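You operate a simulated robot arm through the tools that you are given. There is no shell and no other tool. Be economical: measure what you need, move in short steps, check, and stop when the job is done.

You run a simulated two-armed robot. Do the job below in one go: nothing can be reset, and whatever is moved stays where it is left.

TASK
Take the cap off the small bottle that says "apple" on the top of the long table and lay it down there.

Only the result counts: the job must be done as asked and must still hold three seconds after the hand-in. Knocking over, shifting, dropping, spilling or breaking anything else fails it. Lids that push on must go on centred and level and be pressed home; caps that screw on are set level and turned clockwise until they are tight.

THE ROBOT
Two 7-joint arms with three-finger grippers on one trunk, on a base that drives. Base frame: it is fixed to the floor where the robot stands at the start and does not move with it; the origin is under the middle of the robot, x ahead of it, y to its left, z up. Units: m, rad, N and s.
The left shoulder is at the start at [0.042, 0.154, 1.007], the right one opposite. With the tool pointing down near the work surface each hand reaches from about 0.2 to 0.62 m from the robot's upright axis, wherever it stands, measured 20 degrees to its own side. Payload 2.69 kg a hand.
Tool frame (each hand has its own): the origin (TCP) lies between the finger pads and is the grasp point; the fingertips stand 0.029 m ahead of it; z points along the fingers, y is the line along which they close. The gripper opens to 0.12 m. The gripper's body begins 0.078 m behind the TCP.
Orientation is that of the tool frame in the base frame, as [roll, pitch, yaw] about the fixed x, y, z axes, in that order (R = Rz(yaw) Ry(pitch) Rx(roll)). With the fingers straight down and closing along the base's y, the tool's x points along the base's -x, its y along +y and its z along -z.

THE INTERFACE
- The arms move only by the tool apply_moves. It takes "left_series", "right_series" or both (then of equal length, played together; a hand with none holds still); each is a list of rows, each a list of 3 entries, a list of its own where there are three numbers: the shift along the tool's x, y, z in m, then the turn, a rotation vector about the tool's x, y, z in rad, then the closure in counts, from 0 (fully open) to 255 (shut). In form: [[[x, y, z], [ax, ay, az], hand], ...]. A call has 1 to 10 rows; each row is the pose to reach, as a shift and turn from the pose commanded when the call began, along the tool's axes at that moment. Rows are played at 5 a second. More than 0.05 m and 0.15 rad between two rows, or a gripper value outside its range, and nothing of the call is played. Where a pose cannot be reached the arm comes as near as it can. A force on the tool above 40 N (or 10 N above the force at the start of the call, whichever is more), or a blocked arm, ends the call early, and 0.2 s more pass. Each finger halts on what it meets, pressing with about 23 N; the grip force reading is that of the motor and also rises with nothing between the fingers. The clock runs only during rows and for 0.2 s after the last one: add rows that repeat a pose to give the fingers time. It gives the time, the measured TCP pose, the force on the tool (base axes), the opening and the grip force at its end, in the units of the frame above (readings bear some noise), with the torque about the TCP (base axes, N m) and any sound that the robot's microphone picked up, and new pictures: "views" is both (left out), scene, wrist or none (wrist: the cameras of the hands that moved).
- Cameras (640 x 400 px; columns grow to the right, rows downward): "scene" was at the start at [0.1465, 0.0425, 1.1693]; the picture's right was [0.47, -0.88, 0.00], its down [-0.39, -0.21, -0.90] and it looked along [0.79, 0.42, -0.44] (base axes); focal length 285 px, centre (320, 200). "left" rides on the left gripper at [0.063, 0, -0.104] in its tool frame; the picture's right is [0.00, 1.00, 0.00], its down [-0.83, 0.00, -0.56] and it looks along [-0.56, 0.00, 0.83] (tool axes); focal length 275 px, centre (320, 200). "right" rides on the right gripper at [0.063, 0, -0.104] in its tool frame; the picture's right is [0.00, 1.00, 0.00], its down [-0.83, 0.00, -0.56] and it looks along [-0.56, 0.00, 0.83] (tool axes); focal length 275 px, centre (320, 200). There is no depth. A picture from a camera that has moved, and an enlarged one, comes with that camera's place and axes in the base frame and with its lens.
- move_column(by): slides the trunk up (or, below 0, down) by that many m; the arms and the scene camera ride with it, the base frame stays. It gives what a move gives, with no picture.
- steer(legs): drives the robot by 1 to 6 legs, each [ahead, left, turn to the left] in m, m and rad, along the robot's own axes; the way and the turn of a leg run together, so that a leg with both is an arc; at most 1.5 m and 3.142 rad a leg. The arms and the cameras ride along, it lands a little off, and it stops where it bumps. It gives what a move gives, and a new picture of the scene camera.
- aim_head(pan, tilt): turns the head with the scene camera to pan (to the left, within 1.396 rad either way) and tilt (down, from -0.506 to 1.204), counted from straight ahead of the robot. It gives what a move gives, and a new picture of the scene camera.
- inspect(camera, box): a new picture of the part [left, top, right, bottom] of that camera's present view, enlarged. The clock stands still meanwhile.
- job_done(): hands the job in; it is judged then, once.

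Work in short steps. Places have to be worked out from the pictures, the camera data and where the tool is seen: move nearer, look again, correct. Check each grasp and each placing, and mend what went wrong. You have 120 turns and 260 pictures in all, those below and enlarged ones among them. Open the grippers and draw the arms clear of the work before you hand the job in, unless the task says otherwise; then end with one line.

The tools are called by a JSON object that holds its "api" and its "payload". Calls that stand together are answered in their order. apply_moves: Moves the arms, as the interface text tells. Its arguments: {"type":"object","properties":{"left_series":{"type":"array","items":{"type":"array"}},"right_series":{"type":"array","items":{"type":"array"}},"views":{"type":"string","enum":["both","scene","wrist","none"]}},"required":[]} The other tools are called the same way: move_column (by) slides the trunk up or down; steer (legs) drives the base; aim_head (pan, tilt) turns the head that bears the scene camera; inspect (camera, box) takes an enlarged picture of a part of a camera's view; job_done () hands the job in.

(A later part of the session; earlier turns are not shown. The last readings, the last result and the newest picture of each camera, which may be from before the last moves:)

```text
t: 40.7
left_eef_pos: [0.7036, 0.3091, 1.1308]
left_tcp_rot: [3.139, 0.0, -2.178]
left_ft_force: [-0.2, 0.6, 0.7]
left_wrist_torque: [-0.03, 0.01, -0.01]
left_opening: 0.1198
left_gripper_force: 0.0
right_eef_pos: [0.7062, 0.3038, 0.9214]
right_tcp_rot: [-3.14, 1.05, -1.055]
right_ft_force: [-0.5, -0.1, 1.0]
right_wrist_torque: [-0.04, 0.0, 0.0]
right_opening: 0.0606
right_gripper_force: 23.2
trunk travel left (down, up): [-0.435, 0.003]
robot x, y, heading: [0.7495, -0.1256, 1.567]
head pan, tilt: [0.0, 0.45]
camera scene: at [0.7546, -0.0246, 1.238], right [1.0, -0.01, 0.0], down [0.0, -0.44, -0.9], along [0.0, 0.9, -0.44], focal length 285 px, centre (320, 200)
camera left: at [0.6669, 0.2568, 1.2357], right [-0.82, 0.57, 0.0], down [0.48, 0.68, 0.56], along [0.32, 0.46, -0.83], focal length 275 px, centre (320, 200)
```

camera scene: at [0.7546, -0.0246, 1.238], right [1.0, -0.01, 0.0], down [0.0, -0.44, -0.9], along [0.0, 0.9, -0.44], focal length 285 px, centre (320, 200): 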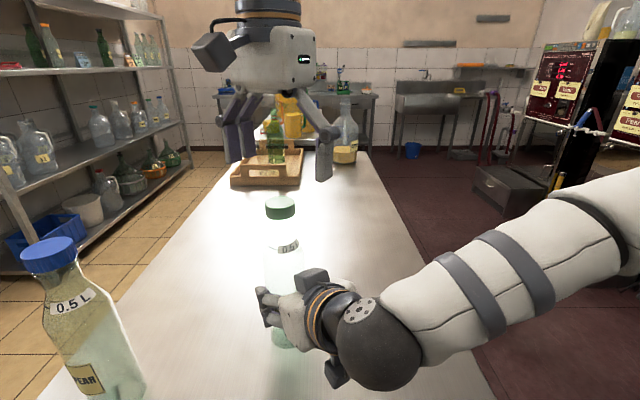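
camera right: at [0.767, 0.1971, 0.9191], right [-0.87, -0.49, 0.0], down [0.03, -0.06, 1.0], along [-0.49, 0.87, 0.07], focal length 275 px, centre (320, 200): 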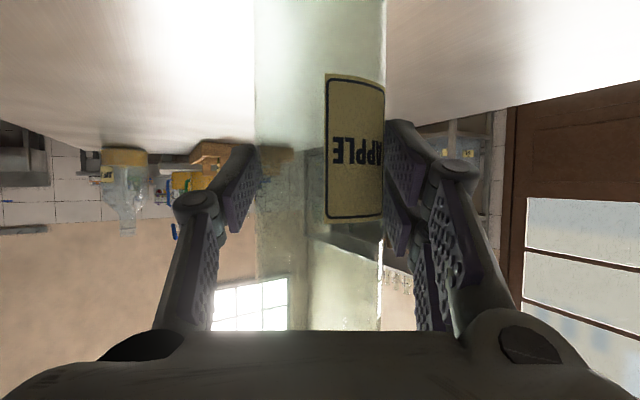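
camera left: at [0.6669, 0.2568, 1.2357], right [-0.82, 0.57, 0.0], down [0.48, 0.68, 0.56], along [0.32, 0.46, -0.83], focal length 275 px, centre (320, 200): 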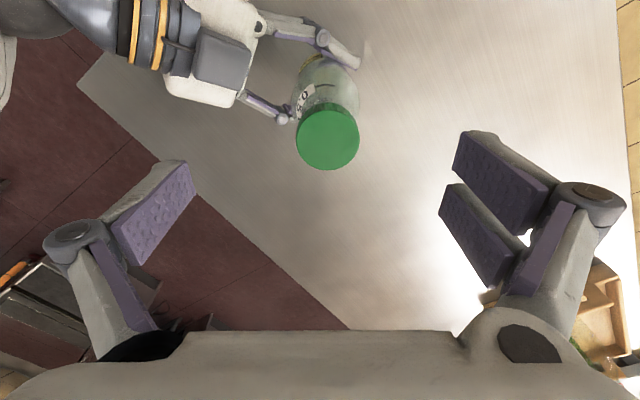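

The cap centre is at about (0.701, 0.314), top ≈ 1.07. I correct by 5 mm, lower to TCP z ≈ 1.073 and close on the cap.

{"api": "apply_moves", "payload": {"left_series": [[[-0.0024, 0.0054, 0.015], [0, 0, 0], 0], [[-0.0024, 0.0054, 0.03], [0, 0, 0], 0], [[-0.0024, 0.0054, 0.045], [0, 0, 0], 0], [[-0.0024, 0.0054, 0.057], [0, 0, 0], 0], [[-0.0024, 0.0054, 0.057], [0, 0, 0], 100], [[-0.0024, 0.0054, 0.057], [0, 0, 0], 140]], "views": "both"}}

```text
t: 42.1
left_eef_pos: [0.7004, 0.3146, 1.0745]
left_tcp_rot: [3.139, 0.0, -2.174]
left_ft_force: [-0.9, 0.3, 0.8]
left_wrist_torque: [0.06, 0.05, 0.01]
left_opening: 0.0542
left_gripper_force: 0.1
right_eef_pos: [0.708, 0.3019, 0.9221]
right_tcp_rot: [-3.14, 1.051, -1.054]
right_ft_force: [0.1, -0.8, 0.3]
right_wrist_torque: [-0.05, 0.0, 0.05]
right_opening: 0.0607
right_gripper_force: 23.0
trunk travel left (down, up): [-0.435, 0.003]
robot x, y, heading: [0.7513, -0.1188, 1.566]
head pan, tilt: [0.0, 0.45]
camera scene: at [0.7545, -0.0249, 1.238], right [1.0, -0.01, 0.0], down [0.0, -0.44, -0.9], along [0.0, 0.9, -0.44], focal length 285 px, centre (320, 200)
camera left: at [0.6637, 0.2618, 1.1796], right [-0.82, 0.57, 0.0], down [0.48, 0.68, 0.56], along [0.32, 0.46, -0.83], focal length 275 px, centre (320, 200)
```

scene: 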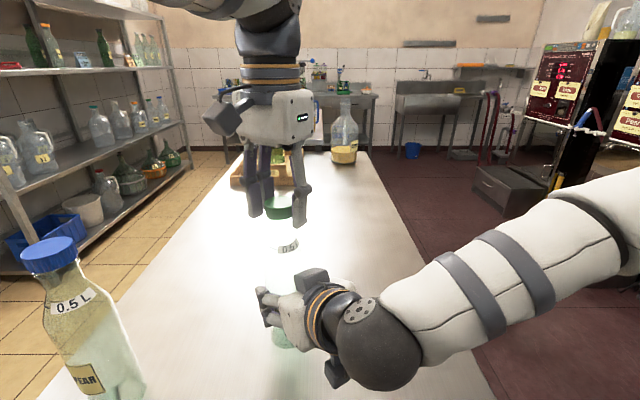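
left: 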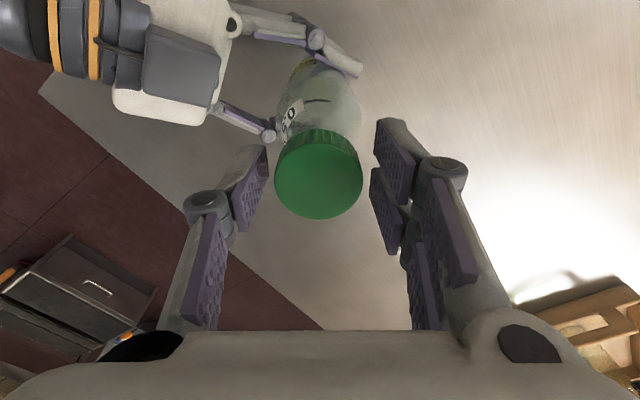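

Laterally centred; the cap top looks nearer z 1.06, so I lower 6 mm more and close fully.

{"api": "apply_moves", "payload": {"left_series": [[[-0.002, 0, 0.006], [0, 0, 0], 140], [[-0.002, 0, 0.006], [0, 0, 0], 165], [[-0.002, 0, 0.006], [0, 0, 0], 255], [[-0.002, 0, 0.006], [0, 0, 0], 255]], "views": "both"}}

{"api": "inspect", "payload": {"camera": "scene", "box": [220, 140, 350, 270]}}

```text
t: 43.1
left_eef_pos: [0.702, 0.3151, 1.0695]
left_tcp_rot: [3.14, 0.0, -2.175]
left_ft_force: [4.3, -3.2, 1.7]
left_wrist_torque: [-0.14, -0.15, 0.03]
left_opening: 0.0387
left_gripper_force: 22.9
right_eef_pos: [0.7066, 0.3039, 0.9224]
right_tcp_rot: [-3.141, 1.05, -1.055]
right_ft_force: [-4.6, 2.6, -0.9]
right_wrist_torque: [-0.42, -0.44, 0.01]
right_opening: 0.0606
right_gripper_force: 22.9
trunk travel left (down, up): [-0.435, 0.003]
robot x, y, heading: [0.755, -0.1205, 1.564]
head pan, tilt: [0.0, 0.45]
camera scene: at [0.7545, -0.0249, 1.238], right [1.0, -0.01, 0.0], down [0.0, -0.44, -0.9], along [0.0, 0.9, -0.44], focal length 285 px, centre (320, 200)
camera left: at [0.6653, 0.2633, 1.1736], right [-0.82, 0.57, 0.0], down [0.48, 0.68, 0.56], along [0.32, 0.46, -0.83], focal length 275 px, centre (320, 200)
```

scene: 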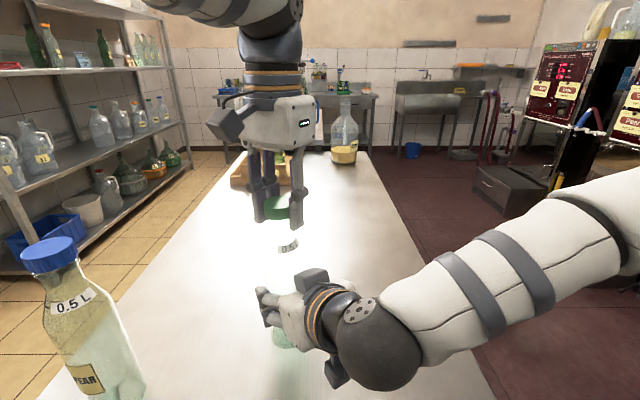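
left: 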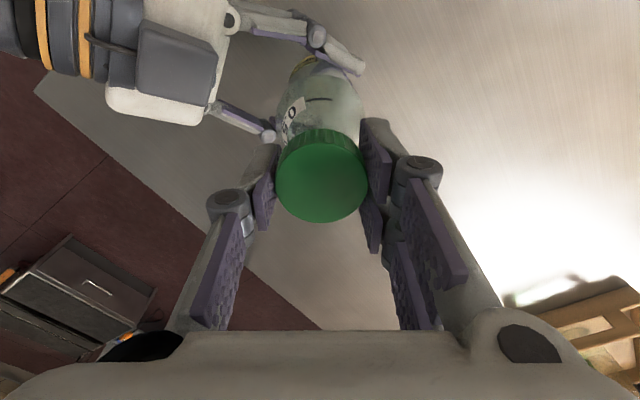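

```text
3.08 times, centred on (285, 205) of scene
camera zoom: at [0.7545, -0.0249, 1.238], right [1.0, -0.01, 0.0], down [0.0, -0.44, -0.9], along [0.0, 0.9, -0.44], focal length 878 px, centre (428, 185)
```

zoom: 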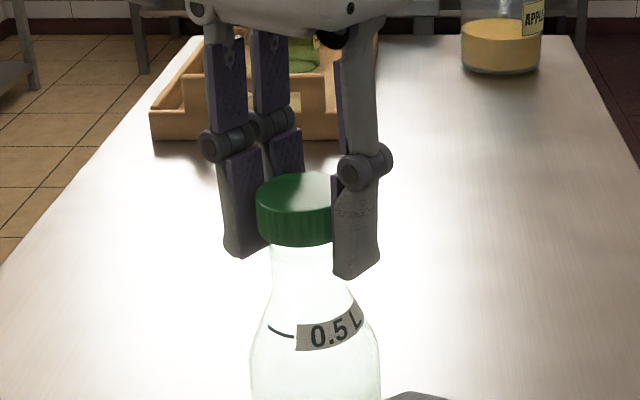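

The cap is gripped at 38.7 mm. I turn it anticlockwise 1.2 rad with a slight lift and watch the torque.

{"api": "apply_moves", "payload": {"left_series": [[[0, 0, 0], [0, 0, -0.15], 255], [[0, 0, 0], [0, 0, -0.3], 255], [[0, 0, -0.0002], [0, 0, -0.45], 255], [[0, 0, -0.0003], [0, 0, -0.6], 255], [[0, 0, -0.0004], [0, 0, -0.75], 255], [[0, 0, -0.0005], [0, 0, -0.9], 255], [[0, 0, -0.0006], [0, 0, -1.05], 255], [[0, 0, -0.0007], [0, 0, -1.2], 255]], "views": "both"}}

```text
t: 44.9
left_eef_pos: [0.7026, 0.3157, 1.07]
left_tcp_rot: [3.14, 0.002, -0.973]
left_ft_force: [-4.0, 2.0, -0.3]
left_wrist_torque: [0.11, 0.15, -0.01]
left_opening: 0.0378
left_gripper_force: 23.0
right_eef_pos: [0.7065, 0.3032, 0.9219]
right_tcp_rot: [-3.141, 1.05, -1.056]
right_ft_force: [4.8, -2.2, -0.4]
right_wrist_torque: [0.24, 0.53, -0.04]
right_opening: 0.0604
right_gripper_force: 23.0
trunk travel left (down, up): [-0.435, 0.003]
robot x, y, heading: [0.7514, -0.1203, 1.567]
head pan, tilt: [0.0, 0.45]
camera scene: at [0.7546, -0.0249, 1.238], right [1.0, -0.01, 0.0], down [0.0, -0.44, -0.9], along [0.0, 0.9, -0.44], focal length 285 px, centre (320, 200)
camera left: at [0.7367, 0.263, 1.1743], right [-0.83, -0.56, 0.0], down [-0.46, 0.69, 0.56], along [-0.31, 0.46, -0.83], focal length 275 px, centre (320, 200)
```

scene: 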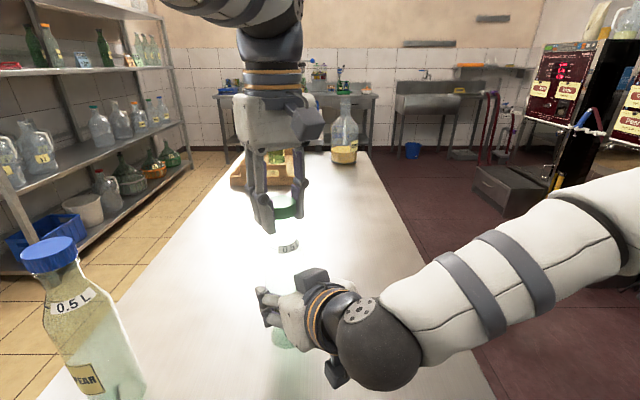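
left: 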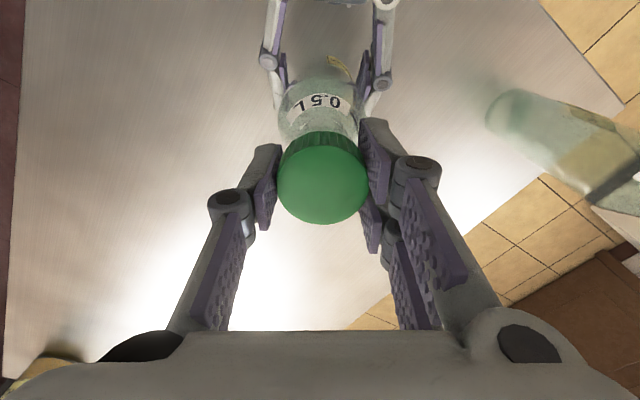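

Torque is near zero, so the cap seems to turn with the hand. I continue another 1.2 rad.

{"api": "apply_moves", "payload": {"left_series": [[[0, 0, -0.0002], [0, 0, -0.15], 255], [[0, 0, -0.0003], [0, 0, -0.3], 255], [[0, 0, -0.0004], [0, 0, -0.45], 255], [[0, 0, -0.0005], [0, 0, -0.6], 255], [[0, 0, -0.0006], [0, 0, -0.75], 255], [[0, 0, -0.0008], [0, 0, -0.9], 255], [[0, 0, -0.001], [0, 0, -1.05], 255], [[0, 0, -0.001], [0, 0, -1.2], 255]], "views": "both"}}

{"api": "inspect", "payload": {"camera": "scene", "box": [220, 140, 350, 270]}}

```text
t: 46.7
left_eef_pos: [0.7024, 0.3159, 1.07]
left_tcp_rot: [-3.142, 0.002, 0.227]
left_ft_force: [-2.6, -3.5, -0.4]
left_wrist_torque: [-0.05, 0.05, -0.01]
left_opening: 0.038
left_gripper_force: 22.9
right_eef_pos: [0.7062, 0.3035, 0.9225]
right_tcp_rot: [-3.139, 1.052, -1.057]
right_ft_force: [2.3, 4.3, 0.6]
right_wrist_torque: [-0.69, 0.31, -0.06]
right_opening: 0.0607
right_gripper_force: 23.1
trunk travel left (down, up): [-0.435, 0.003]
robot x, y, heading: [0.7497, -0.1219, 1.569]
head pan, tilt: [0.0, 0.45]
camera scene: at [0.7545, -0.0249, 1.238], right [1.0, -0.01, 0.0], down [0.0, -0.44, -0.9], along [0.0, 0.9, -0.44], focal length 285 px, centre (320, 200)
camera left: at [0.7626, 0.3289, 1.1752], right [0.22, -0.98, 0.0], down [-0.81, -0.18, 0.56], along [-0.54, -0.12, -0.83], focal length 275 px, centre (320, 200)
```

scene: 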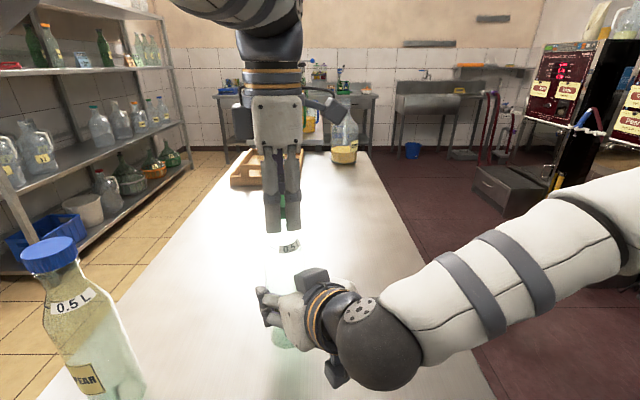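
left: 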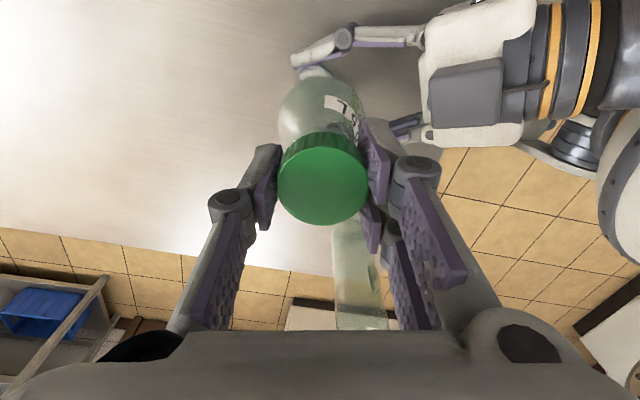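

```text
3.08 times, centred on (285, 205) of scene
camera zoom: at [0.7545, -0.0249, 1.238], right [1.0, -0.01, 0.0], down [0.0, -0.44, -0.9], along [0.0, 0.9, -0.44], focal length 878 px, centre (428, 185)
```

zoom: 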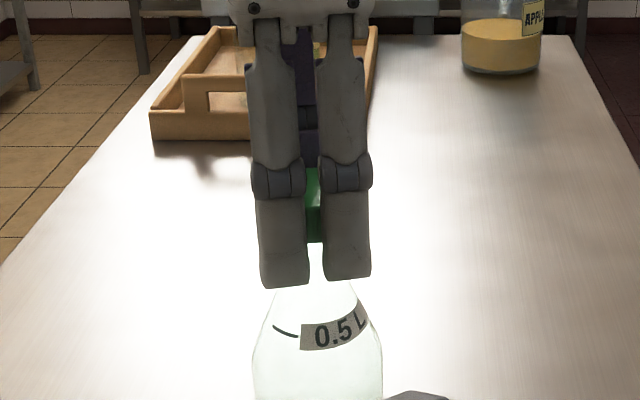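

2.4 rad turned and the wrist still has range. I continue another 1.2 rad.

{"api": "apply_moves", "payload": {"left_series": [[[0, 0, -0.0002], [0, 0, -0.15], 255], [[0, 0, -0.0003], [0, 0, -0.3], 255], [[0, 0, -0.0004], [0, 0, -0.45], 255], [[0, 0, -0.0005], [0, 0, -0.6], 255], [[0, 0, -0.0006], [0, 0, -0.75], 255], [[0, 0, -0.0008], [0, 0, -0.9], 255], [[0, 0, -0.001], [0, 0, -1.05], 255], [[0, 0, -0.001], [0, 0, -1.2], 255]], "views": "wrist"}}

```text
t: 48.5
left_eef_pos: [0.6655, 0.3149, 1.071]
left_tcp_rot: [3.133, -0.008, 1.418]
left_ft_force: [17.4, 4.4, 6.4]
left_wrist_torque: [0.26, -1.25, 0.28]
left_opening: 0.0404
left_gripper_force: 23.0
left hand out of reach, approached as far as the arm can: row 8
right_eef_pos: [0.7034, 0.3003, 0.9221]
right_tcp_rot: [-3.138, 1.051, -1.044]
right_ft_force: [-20.2, -5.8, -4.1]
right_wrist_torque: [0.35, -1.61, 0.17]
right_opening: 0.0672
right_gripper_force: 22.7
trunk travel left (down, up): [-0.435, 0.003]
robot x, y, heading: [0.7532, -0.1195, 1.566]
head pan, tilt: [0.0, 0.45]
camera left: at [0.672, 0.3746, 1.1759], right [0.99, -0.16, 0.01], down [-0.14, -0.82, 0.55], along [-0.08, -0.54, -0.84], focal length 275 px, centre (320, 200)
```

left: 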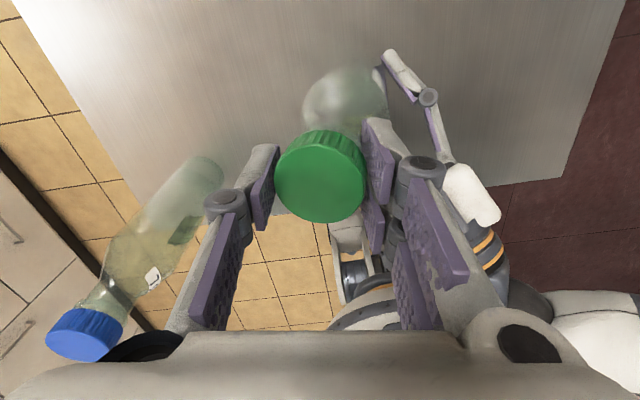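

At the last row the wrist hit its limit and the hand slid 37 mm sideways, tilting the bottle. I return it gently to the axis (0.7024, 0.316), turning back a little.

{"api": "apply_moves", "payload": {"left_series": [[[0.0016, 0.009, 0], [0, 0, 0.04], 255], [[0.0033, 0.018, 0], [0, 0, 0.08], 255], [[0.005, 0.027, 0], [0, 0, 0.12], 255], [[0.0062, 0.0366, 0], [0, 0, 0.16], 255], [[0.0062, 0.0366, 0], [0, 0, 0.16], 255]], "views": "both"}}

{"api": "inspect", "payload": {"camera": "scene", "box": [200, 140, 400, 390]}}

```text
t: 49.7
left_eef_pos: [0.6999, 0.314, 1.067]
left_tcp_rot: [-3.14, 0.001, 1.264]
left_ft_force: [-7.3, -1.1, 3.4]
left_wrist_torque: [-0.06, 0.41, 0.02]
left_opening: 0.0381
left_gripper_force: 23.1
right_eef_pos: [0.7074, 0.3033, 0.9228]
right_tcp_rot: [-3.141, 1.052, -1.059]
right_ft_force: [8.8, 3.3, -2.5]
right_wrist_torque: [-0.08, 0.45, -0.16]
right_opening: 0.0607
right_gripper_force: 23.2
trunk travel left (down, up): [-0.435, 0.003]
robot x, y, heading: [0.7523, -0.1201, 1.561]
head pan, tilt: [0.0, 0.45]
camera scene: at [0.7546, -0.0249, 1.238], right [1.0, 0.0, 0.0], down [0.0, -0.44, -0.9], along [0.0, 0.9, -0.44], focal length 285 px, centre (320, 200)
camera left: at [0.7185, 0.3739, 1.1733], right [0.95, -0.31, 0.0], down [-0.25, -0.79, 0.56], along [-0.17, -0.53, -0.83], focal length 275 px, centre (320, 200)
```

scene: 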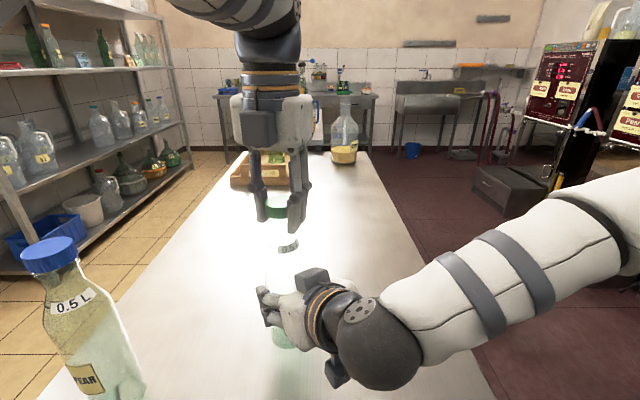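
left: 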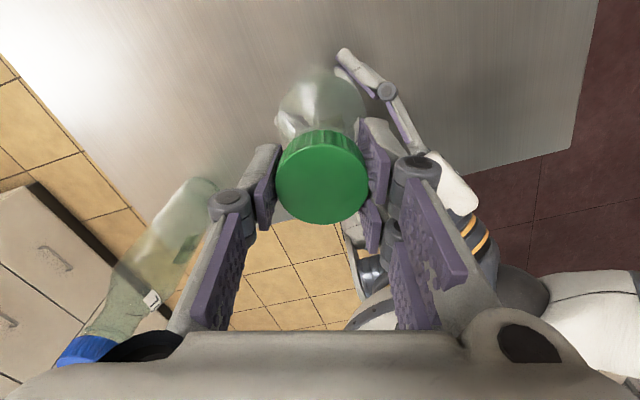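

```text
1.60 times, centred on (300, 265) of scene
camera zoom: at [0.7546, -0.0249, 1.238], right [1.0, 0.0, 0.0], down [0.0, -0.44, -0.9], along [0.0, 0.9, -0.44], focal length 456 px, centre (352, 96)
```

zoom: 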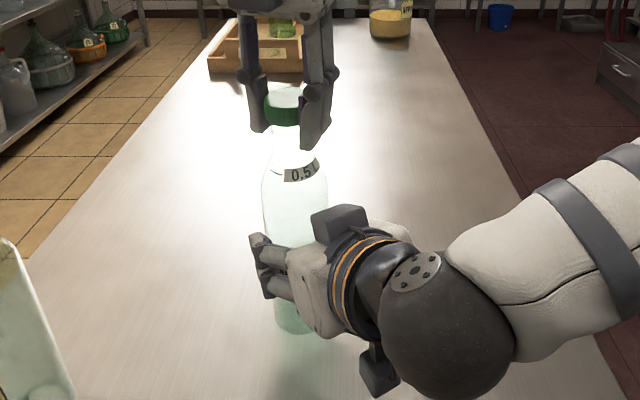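

The bottle is upright again and held. About 3.4 rad are undone so far. I open the left hand moderately and turn it back clockwise around the cap for a new bite.

{"api": "apply_moves", "payload": {"left_series": [[[0.001, 0.001, 0], [0, 0, 0], 90], [[0.0027, 0.0018, 0], [0, 0, 0], 90], [[0.0027, 0.0018, 0], [0, 0, 0.15], 90], [[0.0027, 0.0018, 0], [0, 0, 0.3], 90], [[0.0027, 0.0018, 0], [0, 0, 0.45], 90], [[0.0027, 0.0018, 0], [0, 0, 0.6], 90], [[0.0027, 0.0018, 0], [0, 0, 0.75], 90], [[0.0027, 0.0018, 0], [0, 0, 0.9], 90], [[0.0027, 0.0018, 0], [0, 0, 1.05], 90], [[0.0027, 0.0018, 0], [0, 0, 1.2], 90]], "views": "wrist"}}

{"api": "apply_moves", "payload": {"left_series": [[[0, 0, 0], [0, 0, 0.15], 90], [[0, 0, 0], [0, 0, 0.3], 90], [[0, 0, 0], [0, 0, 0.45], 90], [[0, 0, 0], [0, 0, 0.6], 90], [[0, 0, 0], [0, 0, 0.75], 90], [[0, 0, 0], [0, 0, 0.9], 90], [[0, 0, 0], [0, 0, 1.05], 90], [[0, 0, 0], [0, 0, 1.2], 90], [[0, 0, 0], [0, 0, 1.35], 90], [[0, 0, 0], [0, 0, 1.5], 90]], "views": "none"}}

{"api": "apply_moves", "payload": {"left_series": [[[0, 0, 0], [0, 0, 0.15], 90], [[0, 0, 0], [0, 0, 0.3], 90], [[0, 0, 0], [0, 0, 0.45], 90], [[0, 0, 0], [0, 0, 0.6], 90], [[0, 0, 0], [0, 0, 0.75], 90]], "views": "both"}}

```text
t: 51.9
left_eef_pos: [0.7038, 0.3171, 1.0685]
left_tcp_rot: [-3.14, 0.002, 0.061]
left_ft_force: [-0.1, -0.1, 0.1]
left_wrist_torque: [0.01, 0.0, -0.03]
left_opening: 0.0776
left_gripper_force: 0.1
right_eef_pos: [0.7073, 0.3034, 0.9228]
right_tcp_rot: [-3.139, 1.051, -1.055]
right_ft_force: [0.1, -0.3, -3.1]
right_wrist_torque: [-0.03, -0.02, 0.02]
right_opening: 0.0605
right_gripper_force: 23.4
trunk travel left (down, up): [-0.435, 0.003]
robot x, y, heading: [0.752, -0.1219, 1.567]
head pan, tilt: [0.0, 0.45]
camera left: at [0.7652, 0.3189, 1.1736], right [0.06, -1.0, 0.0], down [-0.83, -0.05, 0.56], along [-0.56, -0.03, -0.83], focal length 275 px, centre (320, 200)
```

left: 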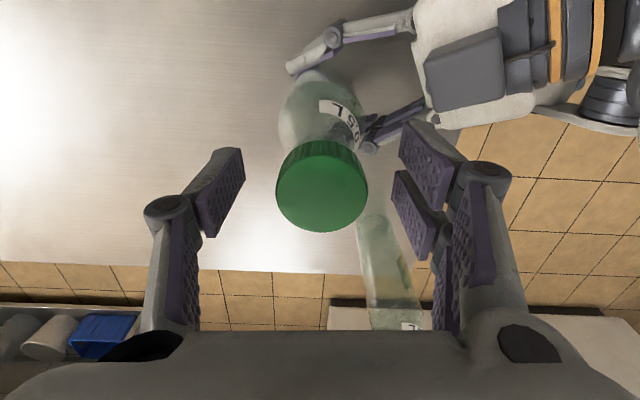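

```text
t: 54.1
left_eef_pos: [0.7047, 0.3151, 1.0696]
left_tcp_rot: [3.14, 0.004, -1.438]
left_ft_force: [0.1, -0.3, -0.4]
left_wrist_torque: [0.03, 0.03, -0.02]
left_opening: 0.0774
left_gripper_force: 0.0
right_eef_pos: [0.7072, 0.3034, 0.9213]
right_tcp_rot: [-3.139, 1.051, -1.053]
right_ft_force: [-0.8, 0.2, -2.6]
right_wrist_torque: [-0.03, -0.04, -0.01]
right_opening: 0.0602
right_gripper_force: 23.2
trunk travel left (down, up): [-0.435, 0.003]
robot x, y, heading: [0.7509, -0.1224, 1.563]
head pan, tilt: [0.0, 0.45]
```

```text
t: 55.3
left_eef_pos: [0.7035, 0.3159, 1.069]
left_tcp_rot: [3.14, 0.0, -2.187]
left_ft_force: [-0.5, -0.2, 0.6]
left_wrist_torque: [0.01, -0.03, 0.01]
left_opening: 0.0777
left_gripper_force: 0.0
right_eef_pos: [0.7075, 0.3031, 0.922]
right_tcp_rot: [-3.14, 1.05, -1.054]
right_ft_force: [-0.1, 0.7, -2.2]
right_wrist_torque: [-0.01, 0.01, 0.04]
right_opening: 0.0603
right_gripper_force: 23.0
trunk travel left (down, up): [-0.435, 0.003]
robot x, y, heading: [0.7525, -0.1231, 1.563]
head pan, tilt: [0.0, 0.45]
camera scene: at [0.7544, -0.0249, 1.238], right [1.0, -0.01, 0.0], down [0.0, -0.44, -0.9], along [0.0, 0.9, -0.44], focal length 285 px, centre (320, 200)
camera left: at [0.6659, 0.264, 1.1736], right [-0.81, 0.58, 0.0], down [0.49, 0.68, 0.56], along [0.32, 0.45, -0.83], focal length 275 px, centre (320, 200)
```

scene: 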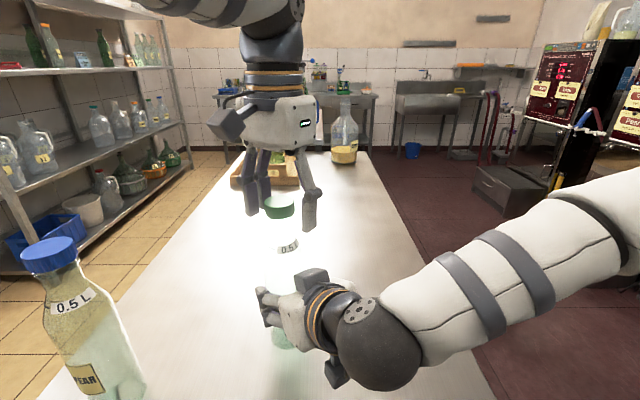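
left: 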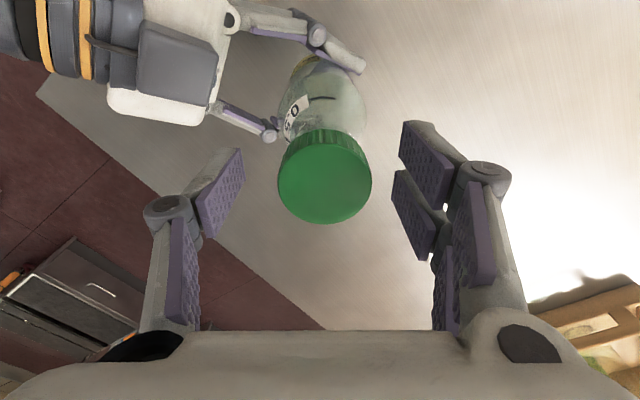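

I enlarge the same area to compare the cap's height with before.

{"api": "inspect", "payload": {"camera": "scene", "box": [220, 140, 350, 270]}}

```text
3.08 times, centred on (285, 205) of scene
camera zoom: at [0.7544, -0.0249, 1.238], right [1.0, -0.01, 0.0], down [0.0, -0.44, -0.9], along [0.0, 0.9, -0.44], focal length 878 px, centre (428, 185)
```

zoom: 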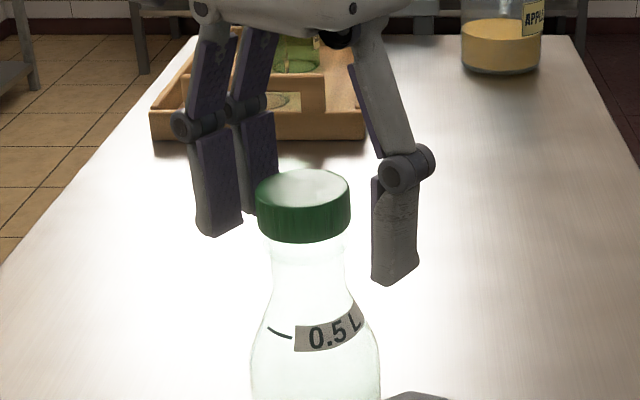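

The cap has risen by about 2 mm, so unscrewing works. I re-grip and turn another 1.2 + 1.5 + 0.6 rad, keeping short of the limit.

{"api": "apply_moves", "payload": {"left_series": [[[0, 0, -0.001], [0, 0, 0], 165], [[0, 0, -0.001], [0, 0, 0], 255], [[0, 0, -0.001], [0, 0, -0.15], 255], [[0, 0, -0.001], [0, 0, -0.3], 255], [[0, 0, -0.001], [0, 0, -0.45], 255], [[0, 0, -0.0014], [0, 0, -0.6], 255], [[0, 0, -0.0015], [0, 0, -0.75], 255], [[0, 0, -0.0016], [0, 0, -0.9], 255], [[0, 0, -0.0017], [0, 0, -1.05], 255], [[0, 0, -0.0018], [0, 0, -1.2], 255]], "views": "none"}}

{"api": "apply_moves", "payload": {"left_series": [[[0, 0, -0.0001], [0, 0, -0.15], 255], [[0, 0, -0.0002], [0, 0, -0.3], 255], [[0, 0, -0.0003], [0, 0, -0.45], 255], [[0, 0, -0.0004], [0, 0, -0.6], 255], [[0, 0, -0.0005], [0, 0, -0.75], 255], [[0, 0, -0.0006], [0, 0, -0.9], 255], [[0, 0, -0.0007], [0, 0, -1.05], 255], [[0, 0, -0.0008], [0, 0, -1.2], 255], [[0, 0, -0.0009], [0, 0, -1.35], 255], [[0, 0, -0.001], [0, 0, -1.5], 255]], "views": "none"}}

{"api": "apply_moves", "payload": {"left_series": [[[0, 0, -0.0001], [0, 0, -0.15], 255], [[0, 0, -0.0002], [0, 0, -0.3], 255], [[0, 0, -0.0003], [0, 0, -0.45], 255], [[0, 0, -0.0004], [0, 0, -0.6], 255]], "views": "both"}}

{"api": "inspect", "payload": {"camera": "scene", "box": [220, 140, 350, 270]}}

```text
t: 57.5
left_eef_pos: [0.7046, 0.3159, 1.0706]
left_tcp_rot: [3.139, 0.002, -0.983]
left_ft_force: [-6.5, -0.4, -1.8]
left_wrist_torque: [0.14, 0.2, -0.02]
left_opening: 0.0388
left_gripper_force: 22.8
right_eef_pos: [0.7062, 0.3035, 0.9211]
right_tcp_rot: [-3.139, 1.052, -1.056]
right_ft_force: [6.9, 1.6, 0.0]
right_wrist_torque: [-0.32, 0.6, -0.08]
right_opening: 0.0606
right_gripper_force: 22.9
trunk travel left (down, up): [-0.435, 0.003]
robot x, y, heading: [0.7512, -0.1248, 1.561]
head pan, tilt: [0.0, 0.45]
```

```text
t: 59.7
left_eef_pos: [0.7035, 0.3158, 1.0731]
left_tcp_rot: [-3.139, 0.001, 0.516]
left_ft_force: [-2.6, -5.6, -0.7]
left_wrist_torque: [-0.02, 0.01, -0.03]
left_opening: 0.0385
left_gripper_force: 23.5
right_eef_pos: [0.7084, 0.3028, 0.9218]
right_tcp_rot: [-3.14, 1.049, -1.054]
right_ft_force: [3.1, 7.5, 0.3]
right_wrist_torque: [-0.83, 0.24, -0.02]
right_opening: 0.0609
right_gripper_force: 22.7
trunk travel left (down, up): [-0.435, 0.003]
robot x, y, heading: [0.7539, -0.1213, 1.568]
head pan, tilt: [0.0, 0.45]
```

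```text
t: 60.7
left_eef_pos: [0.704, 0.3152, 1.0729]
left_tcp_rot: [-3.138, 0.0, 1.116]
left_ft_force: [-1.2, -6.8, 1.0]
left_wrist_torque: [-0.05, 0.04, -0.11]
left_opening: 0.0381
left_gripper_force: 22.8
right_eef_pos: [0.7078, 0.3035, 0.9216]
right_tcp_rot: [-3.14, 1.05, -1.053]
right_ft_force: [0.1, 7.7, -0.6]
right_wrist_torque: [-0.83, 0.18, 0.05]
right_opening: 0.0609
right_gripper_force: 23.4
trunk travel left (down, up): [-0.435, 0.003]
robot x, y, heading: [0.7529, -0.1211, 1.564]
head pan, tilt: [0.0, 0.45]
camera scene: at [0.7544, -0.025, 1.2381], right [1.0, 0.0, 0.0], down [0.0, -0.44, -0.9], along [0.0, 0.9, -0.44], focal length 285 px, centre (320, 200)
camera left: at [0.7301, 0.3714, 1.1776], right [0.9, -0.44, 0.0], down [-0.37, -0.75, 0.56], along [-0.25, -0.5, -0.83], focal length 275 px, centre (320, 200)
```

scene: 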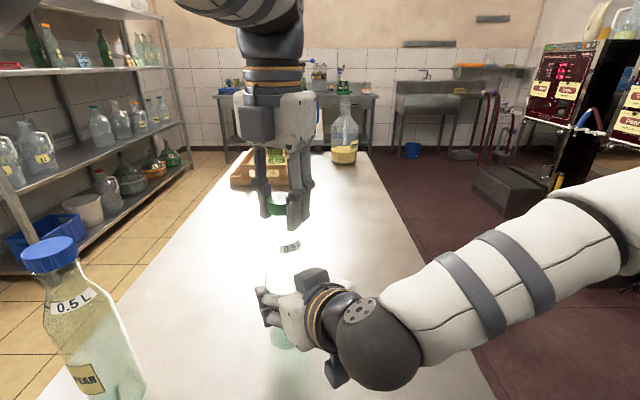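
left: 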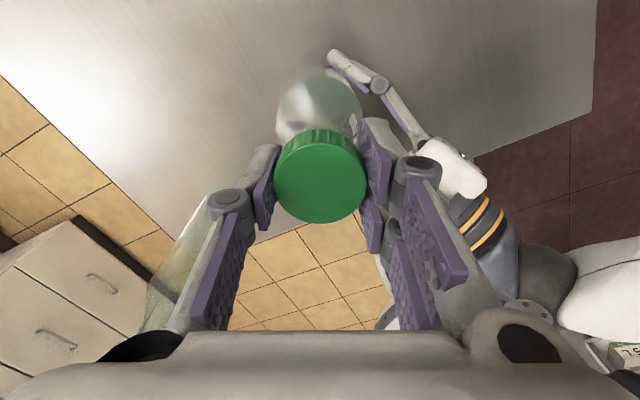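

```text
3.08 times, centred on (285, 205) of scene
camera zoom: at [0.7544, -0.025, 1.2381], right [1.0, 0.0, 0.0], down [0.0, -0.44, -0.9], along [0.0, 0.9, -0.44], focal length 878 px, centre (428, 185)
```

zoom: 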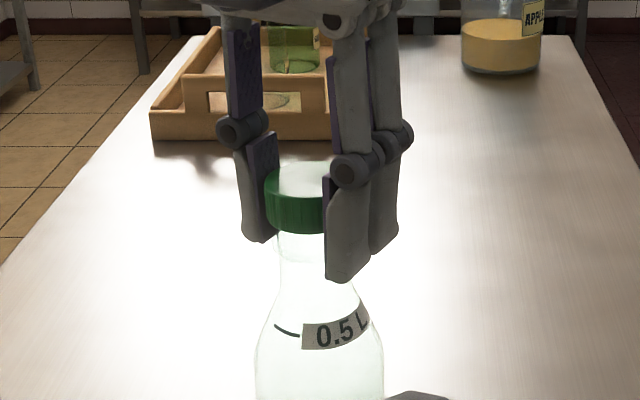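

The cap has risen about 5 mm after just over a full turn. I try a gentle 4 mm lift and watch the vertical force.

{"api": "apply_moves", "payload": {"left_series": [[[0, 0, -0.001], [0, 0, 0], 255], [[0, 0, -0.002], [0, 0, 0], 255], [[0, 0, -0.003], [0, 0, 0], 255], [[0, 0, -0.004], [0, 0, 0], 255]], "views": "none"}}

{"api": "inspect", "payload": {"camera": "scene", "box": [220, 140, 350, 270]}}

```text
t: 61.7
left_eef_pos: [0.703, 0.3167, 1.0765]
left_tcp_rot: [-3.14, 0.0, 1.114]
left_ft_force: [-0.5, -5.5, -2.4]
left_wrist_torque: [0.0, 0.0, -0.03]
left_opening: 0.0384
left_gripper_force: 23.1
right_eef_pos: [0.7065, 0.3032, 0.9228]
right_tcp_rot: [-3.141, 1.052, -1.054]
right_ft_force: [0.2, 5.4, 1.3]
right_wrist_torque: [-0.62, 0.09, 0.02]
right_opening: 0.0605
right_gripper_force: 23.5
trunk travel left (down, up): [-0.435, 0.003]
robot x, y, heading: [0.7513, -0.1196, 1.563]
head pan, tilt: [0.0, 0.45]
```

```text
3.08 times, centred on (285, 205) of scene
camera zoom: at [0.7545, -0.025, 1.2381], right [1.0, -0.01, 0.0], down [0.0, -0.44, -0.9], along [0.0, 0.9, -0.44], focal length 878 px, centre (428, 185)
```

zoom: 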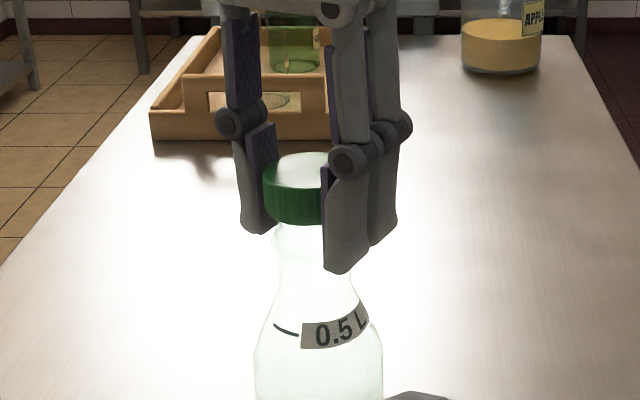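

The cap rises while the bottle's tag stays put. I lift 4 cm more.

{"api": "apply_moves", "payload": {"left_series": [[[0, 0, -0.003], [0, 0, 0], 255], [[0, 0, -0.006], [0, 0, 0], 255], [[0, 0, -0.01], [0, 0, 0], 255], [[0, 0, -0.015], [0, 0, 0], 255], [[0, 0, -0.025], [0, 0, 0], 255], [[0, 0, -0.04], [0, 0, 0], 255]], "views": "both"}}

{"api": "inspect", "payload": {"camera": "scene", "box": [220, 100, 380, 370]}}

```text
t: 63.1
left_eef_pos: [0.7032, 0.316, 1.1165]
left_tcp_rot: [-3.139, 0.0, 1.112]
left_ft_force: [0.6, -0.3, 0.2]
left_wrist_torque: [-0.03, 0.01, -0.03]
left_opening: 0.0378
left_gripper_force: 23.0
right_eef_pos: [0.7075, 0.3041, 0.9219]
right_tcp_rot: [-3.14, 1.052, -1.054]
right_ft_force: [-0.6, -0.2, -1.0]
right_wrist_torque: [-0.04, -0.02, -0.01]
right_opening: 0.0607
right_gripper_force: 22.7
trunk travel left (down, up): [-0.435, 0.003]
robot x, y, heading: [0.7529, -0.1188, 1.562]
head pan, tilt: [0.0, 0.45]
camera scene: at [0.7545, -0.0251, 1.2381], right [1.0, -0.01, 0.0], down [0.0, -0.44, -0.9], along [0.0, 0.9, -0.44], focal length 285 px, centre (320, 200)
camera left: at [0.7301, 0.3713, 1.2216], right [0.9, -0.45, 0.0], down [-0.37, -0.75, 0.56], along [-0.25, -0.5, -0.83], focal length 275 px, centre (320, 200)
```

scene: 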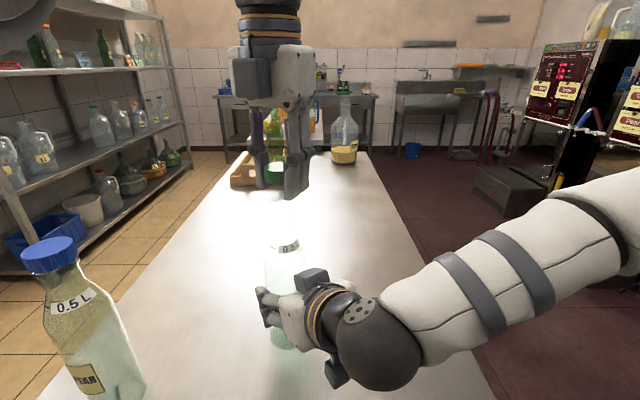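
left: 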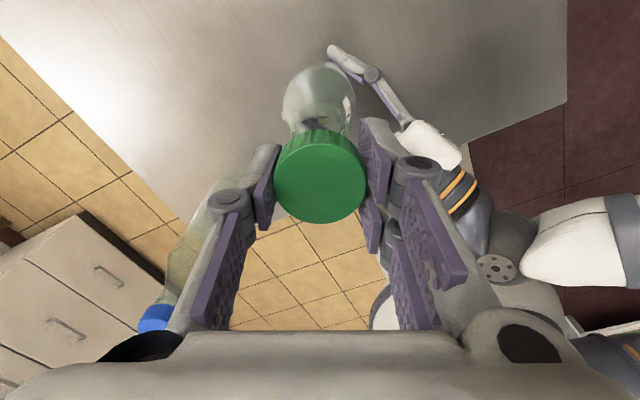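

```text
1.48 times, centred on (300, 235) of scene
camera zoom: at [0.7545, -0.0251, 1.2381], right [1.0, -0.01, 0.0], down [0.0, -0.44, -0.9], along [0.0, 0.9, -0.44], focal length 423 px, centre (350, 148)
```

zoom: 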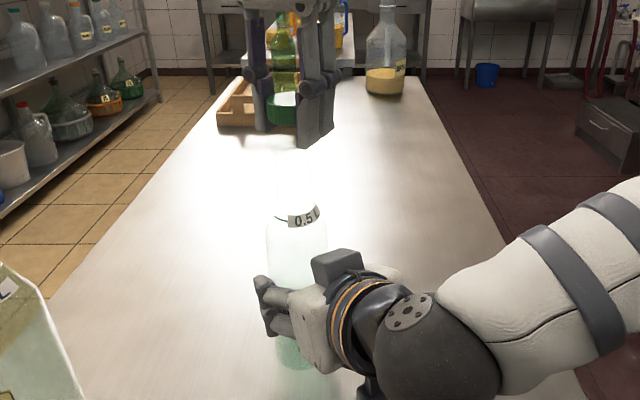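

The cap is off and in the left hand. First I slowly release the bottle and draw the right hand back.

{"api": "apply_moves", "payload": {"right_series": [[[0, 0, 0], [0, 0, 0], 128], [[0, 0, 0], [0, 0, 0], 122], [[0, 0, 0], [0, 0, 0], 112], [[0, 0, 0], [0, 0, 0], 60], [[0, 0, 0], [0, 0, 0], 0], [[0, 0, 0], [0, 0, 0], 0], [[0, 0, -0.04], [0, 0, 0], 0], [[0, 0, -0.08], [0, 0, 0], 0], [[0, 0, -0.12], [0, 0, 0], 0]], "views": "both"}}

```text
t: 65.1
left_eef_pos: [0.7032, 0.3154, 1.1166]
left_tcp_rot: [-3.14, -0.002, 1.113]
left_ft_force: [-0.1, -0.2, 1.2]
left_wrist_torque: [-0.01, 0.01, 0.01]
left_opening: 0.0377
left_gripper_force: 22.9
right_eef_pos: [0.7443, 0.2309, 0.9861]
right_tcp_rot: [-3.141, 1.052, -1.054]
right_ft_force: [-0.7, -0.1, -0.9]
right_wrist_torque: [0.02, 0.01, -0.01]
right_opening: 0.1201
right_gripper_force: 0.1
right hand out of reach, approached as far as the arm can: row 9
trunk travel left (down, up): [-0.435, 0.003]
robot x, y, heading: [0.7513, -0.1226, 1.568]
head pan, tilt: [0.0, 0.45]
camera scene: at [0.7542, -0.0252, 1.2381], right [1.0, 0.0, 0.0], down [0.0, -0.44, -0.9], along [0.0, 0.9, -0.44], focal length 285 px, centre (320, 200)
camera right: at [0.8033, 0.1244, 0.9826], right [-0.87, -0.49, -0.01], down [0.03, -0.06, 1.0], along [-0.49, 0.87, 0.07], focal length 275 px, centre (320, 200)
```

scene: 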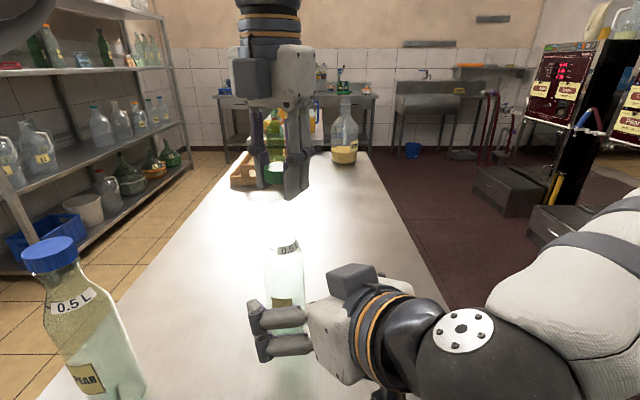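
right: 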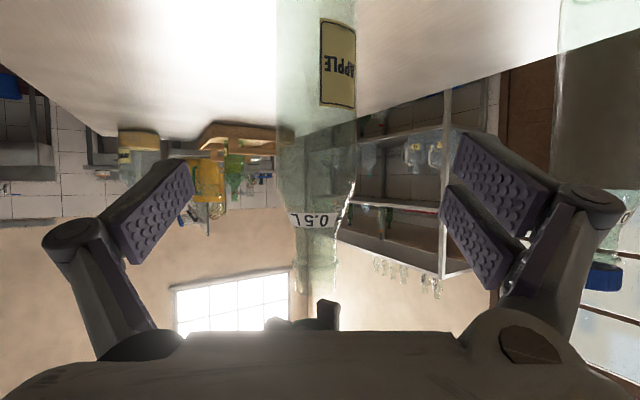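

The bottle stands free. I move the right hand well aside and carry the cap to a clear spot near (0.56, 0.42), turning the wrist back meanwhile.

{"api": "apply_moves", "payload": {"left_series": [[[0.003, -0.017, -0.003], [0, 0, 0], 255], [[0.006, -0.035, -0.005], [0, 0, 0.15], 255], [[0.009, -0.052, -0.005], [0, 0, 0.3], 255], [[0.012, -0.07, -0.005], [0, 0, 0.45], 255], [[0.015, -0.087, -0.005], [0, 0, 0.6], 255], [[0.018, -0.105, -0.005], [0, 0, 0.75], 255], [[0.021, -0.122, -0.005], [0, 0, 0.9], 255], [[0.024, -0.14, -0.005], [0, 0, 1.05], 255], [[0.027, -0.157, -0.005], [0, 0, 1.2], 255], [[0.03, -0.1745, -0.005], [0, 0, 1.35], 255]], "right_series": [[[0, 0, 0], [0, 0, 0], 0], [[0, -0.03, 0], [0, 0, 0], 0], [[0, -0.06, 0], [0, 0, 0], 0], [[0, -0.09, 0], [0, 0, 0], 0], [[0, -0.12, 0], [0, 0, 0], 0], [[0, -0.15, 0], [0, 0, 0], 0], [[0, -0.15, 0], [0, 0, 0], 0], [[0, -0.15, 0], [0, 0, 0], 0], [[0, -0.15, 0], [0, 0, 0], 0], [[0, -0.15, 0], [0, 0, 0], 0]], "views": "none"}}

{"api": "apply_moves", "payload": {"left_series": [[[0, 0, 0], [0, 0, 0.15], 255], [[0, 0, 0], [0, 0, 0.3], 255], [[0, 0, 0], [0, 0, 0.45], 255], [[0, 0, 0.0], [0, 0, 0.6], 255], [[0, 0, 0], [0, 0, 0.75], 255], [[0, 0, 0], [0, 0, 0.9], 255], [[0, 0, 0], [0, 0, 1.05], 255], [[0, 0, 0], [0, 0, 1.2], 255], [[0, 0, 0], [0, 0, 1.33], 255]], "views": "both"}}

```text
t: 67.3
left_eef_pos: [0.5433, 0.3663, 1.1013]
left_tcp_rot: [-3.136, 0.004, -0.23]
left_ft_force: [0.0, -1.1, -0.1]
left_wrist_torque: [0.07, 0.02, -0.01]
left_opening: 0.0372
left_gripper_force: 23.3
left hand out of reach, approached as far as the arm can: row 6, 7, 8, 9, 10
right_eef_pos: [0.8766, 0.3032, 0.9866]
right_tcp_rot: [-3.139, 1.054, -1.052]
right_ft_force: [0.5, -1.1, -0.7]
right_wrist_torque: [-0.03, 0.02, 0.0]
right_opening: 0.1198
right_gripper_force: 0.1
trunk travel left (down, up): [-0.435, 0.003]
robot x, y, heading: [0.756, -0.122, 1.568]
head pan, tilt: [0.0, 0.45]
```

```text
t: 69.3
left_eef_pos: [0.5428, 0.3671, 1.0999]
left_tcp_rot: [3.141, 0.0, -1.568]
left_ft_force: [0.4, -0.1, 0.2]
left_wrist_torque: [-0.02, 0.03, 0.02]
left_opening: 0.0369
left_gripper_force: 22.8
right_eef_pos: [0.8749, 0.3041, 0.9848]
right_tcp_rot: [-3.141, 1.05, -1.052]
right_ft_force: [0.1, -0.2, -0.4]
right_wrist_torque: [0.02, 0.01, 0.02]
right_opening: 0.12
right_gripper_force: 0.1
trunk travel left (down, up): [-0.435, 0.003]
robot x, y, heading: [0.7493, -0.1218, 1.565]
head pan, tilt: [0.0, 0.45]
camera scene: at [0.7545, -0.0251, 1.2381], right [1.0, -0.01, 0.0], down [0.0, -0.44, -0.9], along [0.0, 0.9, -0.44], focal length 285 px, centre (320, 200)
camera left: at [0.5418, 0.3045, 1.2037], right [-1.0, 0.0, 0.0], down [0.0, 0.83, 0.56], along [0.0, 0.56, -0.83], focal length 275 px, centre (320, 200)
```

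scene: 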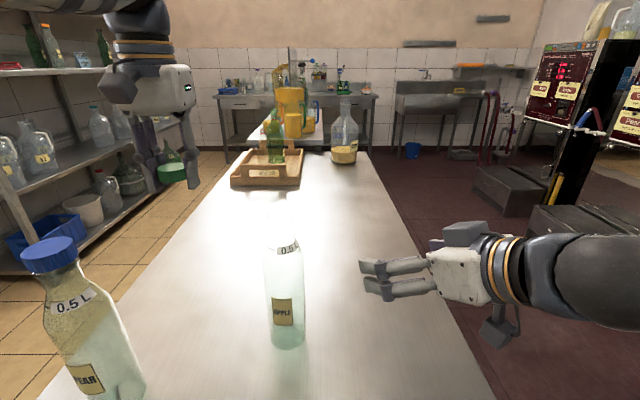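
left: 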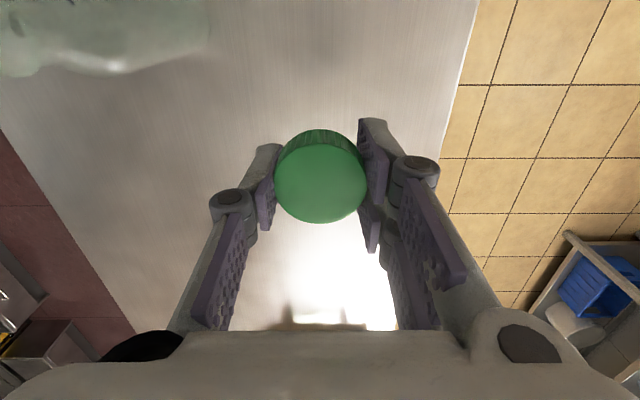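

The cap is held level at (0.543, 0.367). I lower toward (0.578, 0.417), stopping with TCP at about 0.88 to look.

{"api": "apply_moves", "payload": {"left_series": [[[-0.012, -0.008, 0.03], [0, 0, 0], 255], [[-0.024, -0.016, 0.06], [0, 0, 0], 255], [[-0.036, -0.025, 0.09], [0, 0, 0], 255], [[-0.05, -0.035, 0.12], [0, 0, 0], 255], [[-0.05, -0.035, 0.15], [0, 0, 0], 255], [[-0.05, -0.035, 0.18], [0, 0, 0], 255], [[-0.05, -0.035, 0.205], [0, 0, 0], 255], [[-0.05, -0.035, 0.22], [0, 0, 0], 255]], "views": "both"}}

{"api": "inspect", "payload": {"camera": "scene", "box": [120, 130, 290, 330]}}

```text
t: 71.1
left_eef_pos: [0.5771, 0.4189, 0.8777]
left_tcp_rot: [3.14, 0.001, -1.565]
left_ft_force: [0.3, -0.5, -0.9]
left_wrist_torque: [-0.03, -0.02, -0.02]
left_opening: 0.0367
left_gripper_force: 23.4
right_eef_pos: [0.8777, 0.3049, 0.9851]
right_tcp_rot: [-3.139, 1.052, -1.054]
right_ft_force: [-0.2, -0.7, -0.8]
right_wrist_torque: [0.0, 0.01, 0.0]
right_opening: 0.1201
right_gripper_force: 0.1
trunk travel left (down, up): [-0.435, 0.003]
robot x, y, heading: [0.7495, -0.1189, 1.568]
head pan, tilt: [0.0, 0.45]
camera scene: at [0.7545, -0.025, 1.238], right [1.0, -0.01, 0.0], down [0.0, -0.44, -0.9], along [0.0, 0.9, -0.44], focal length 285 px, centre (320, 200)
camera left: at [0.5763, 0.355, 0.9828], right [-1.0, 0.0, 0.0], down [0.0, 0.83, 0.56], along [0.0, 0.56, -0.83], focal length 275 px, centre (320, 200)
```

scene: 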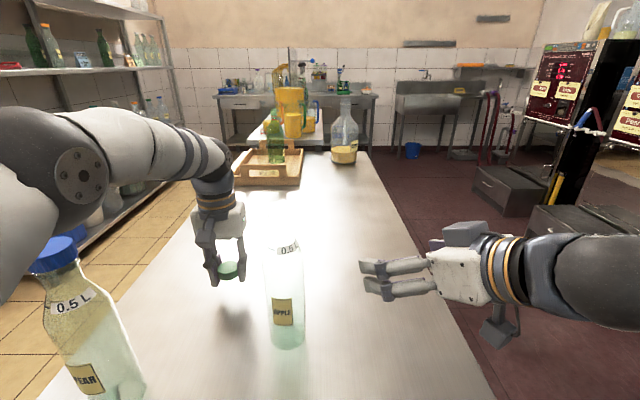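
left: 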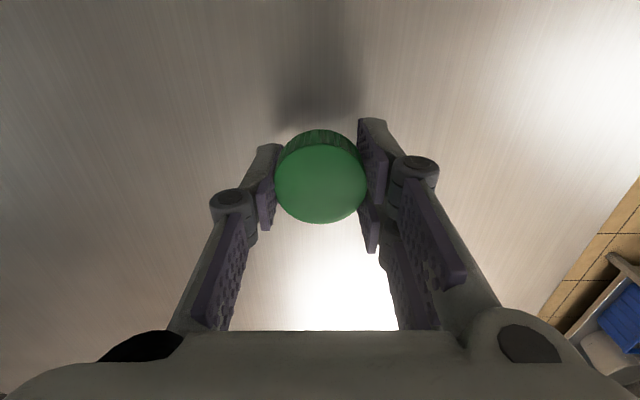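

```text
2.00 times, centred on (205, 230) of scene
camera zoom: at [0.7545, -0.025, 1.238], right [1.0, -0.01, 0.0], down [0.0, -0.44, -0.9], along [0.0, 0.9, -0.44], focal length 571 px, centre (550, 140)
```

zoom: 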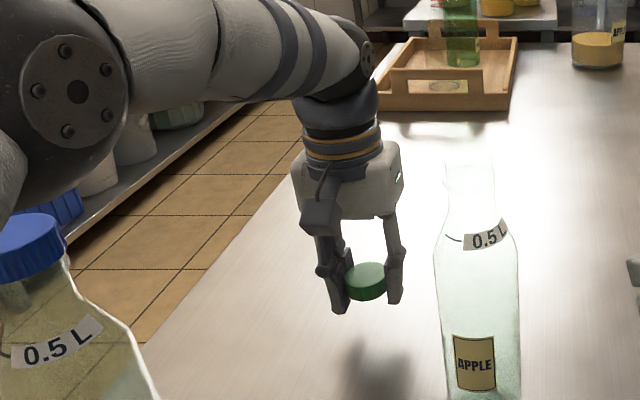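

The left arm's elbow appears close to the pear bottle; I check that before going lower.

{"api": "inspect", "payload": {"camera": "scene", "box": [0, 100, 200, 400]}}

{"api": "aim_head", "payload": {"pan": 0.6, "tilt": 0.55}}

```text
1.33 times, centred on (100, 250) of scene
camera zoom: at [0.7545, -0.025, 1.238], right [1.0, -0.01, 0.0], down [0.0, -0.44, -0.9], along [0.0, 0.9, -0.44], focal length 380 px, centre (613, 133)
```

zoom: 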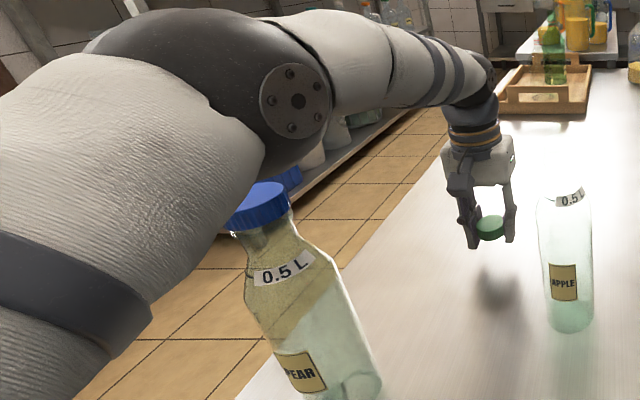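

```text
t: 72.1
left_eef_pos: [0.5779, 0.4189, 0.8789]
left_tcp_rot: [3.14, 0.002, -1.565]
left_ft_force: [-0.7, 1.3, -0.6]
left_wrist_torque: [-0.02, -0.02, 0.0]
left_opening: 0.0364
left_gripper_force: 23.3
right_eef_pos: [0.8764, 0.3042, 0.985]
right_tcp_rot: [-3.138, 1.05, -1.055]
right_ft_force: [0.0, -0.2, 0.2]
right_wrist_torque: [0.01, -0.01, 0.0]
right_opening: 0.1201
right_gripper_force: 0.1
trunk travel left (down, up): [-0.435, 0.003]
robot x, y, heading: [0.7494, -0.1194, 1.566]
head pan, tilt: [0.6, 0.55]
camera scene: at [0.7038, -0.0426, 1.229], right [0.83, 0.56, 0.0], down [0.29, -0.43, -0.85], along [-0.48, 0.71, -0.52], focal length 285 px, centre (320, 200)
```

scene: 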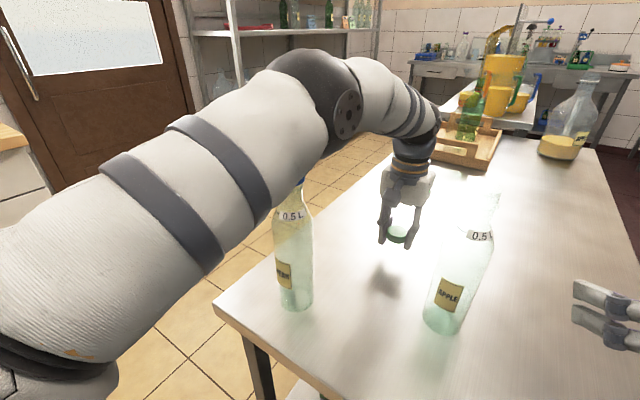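

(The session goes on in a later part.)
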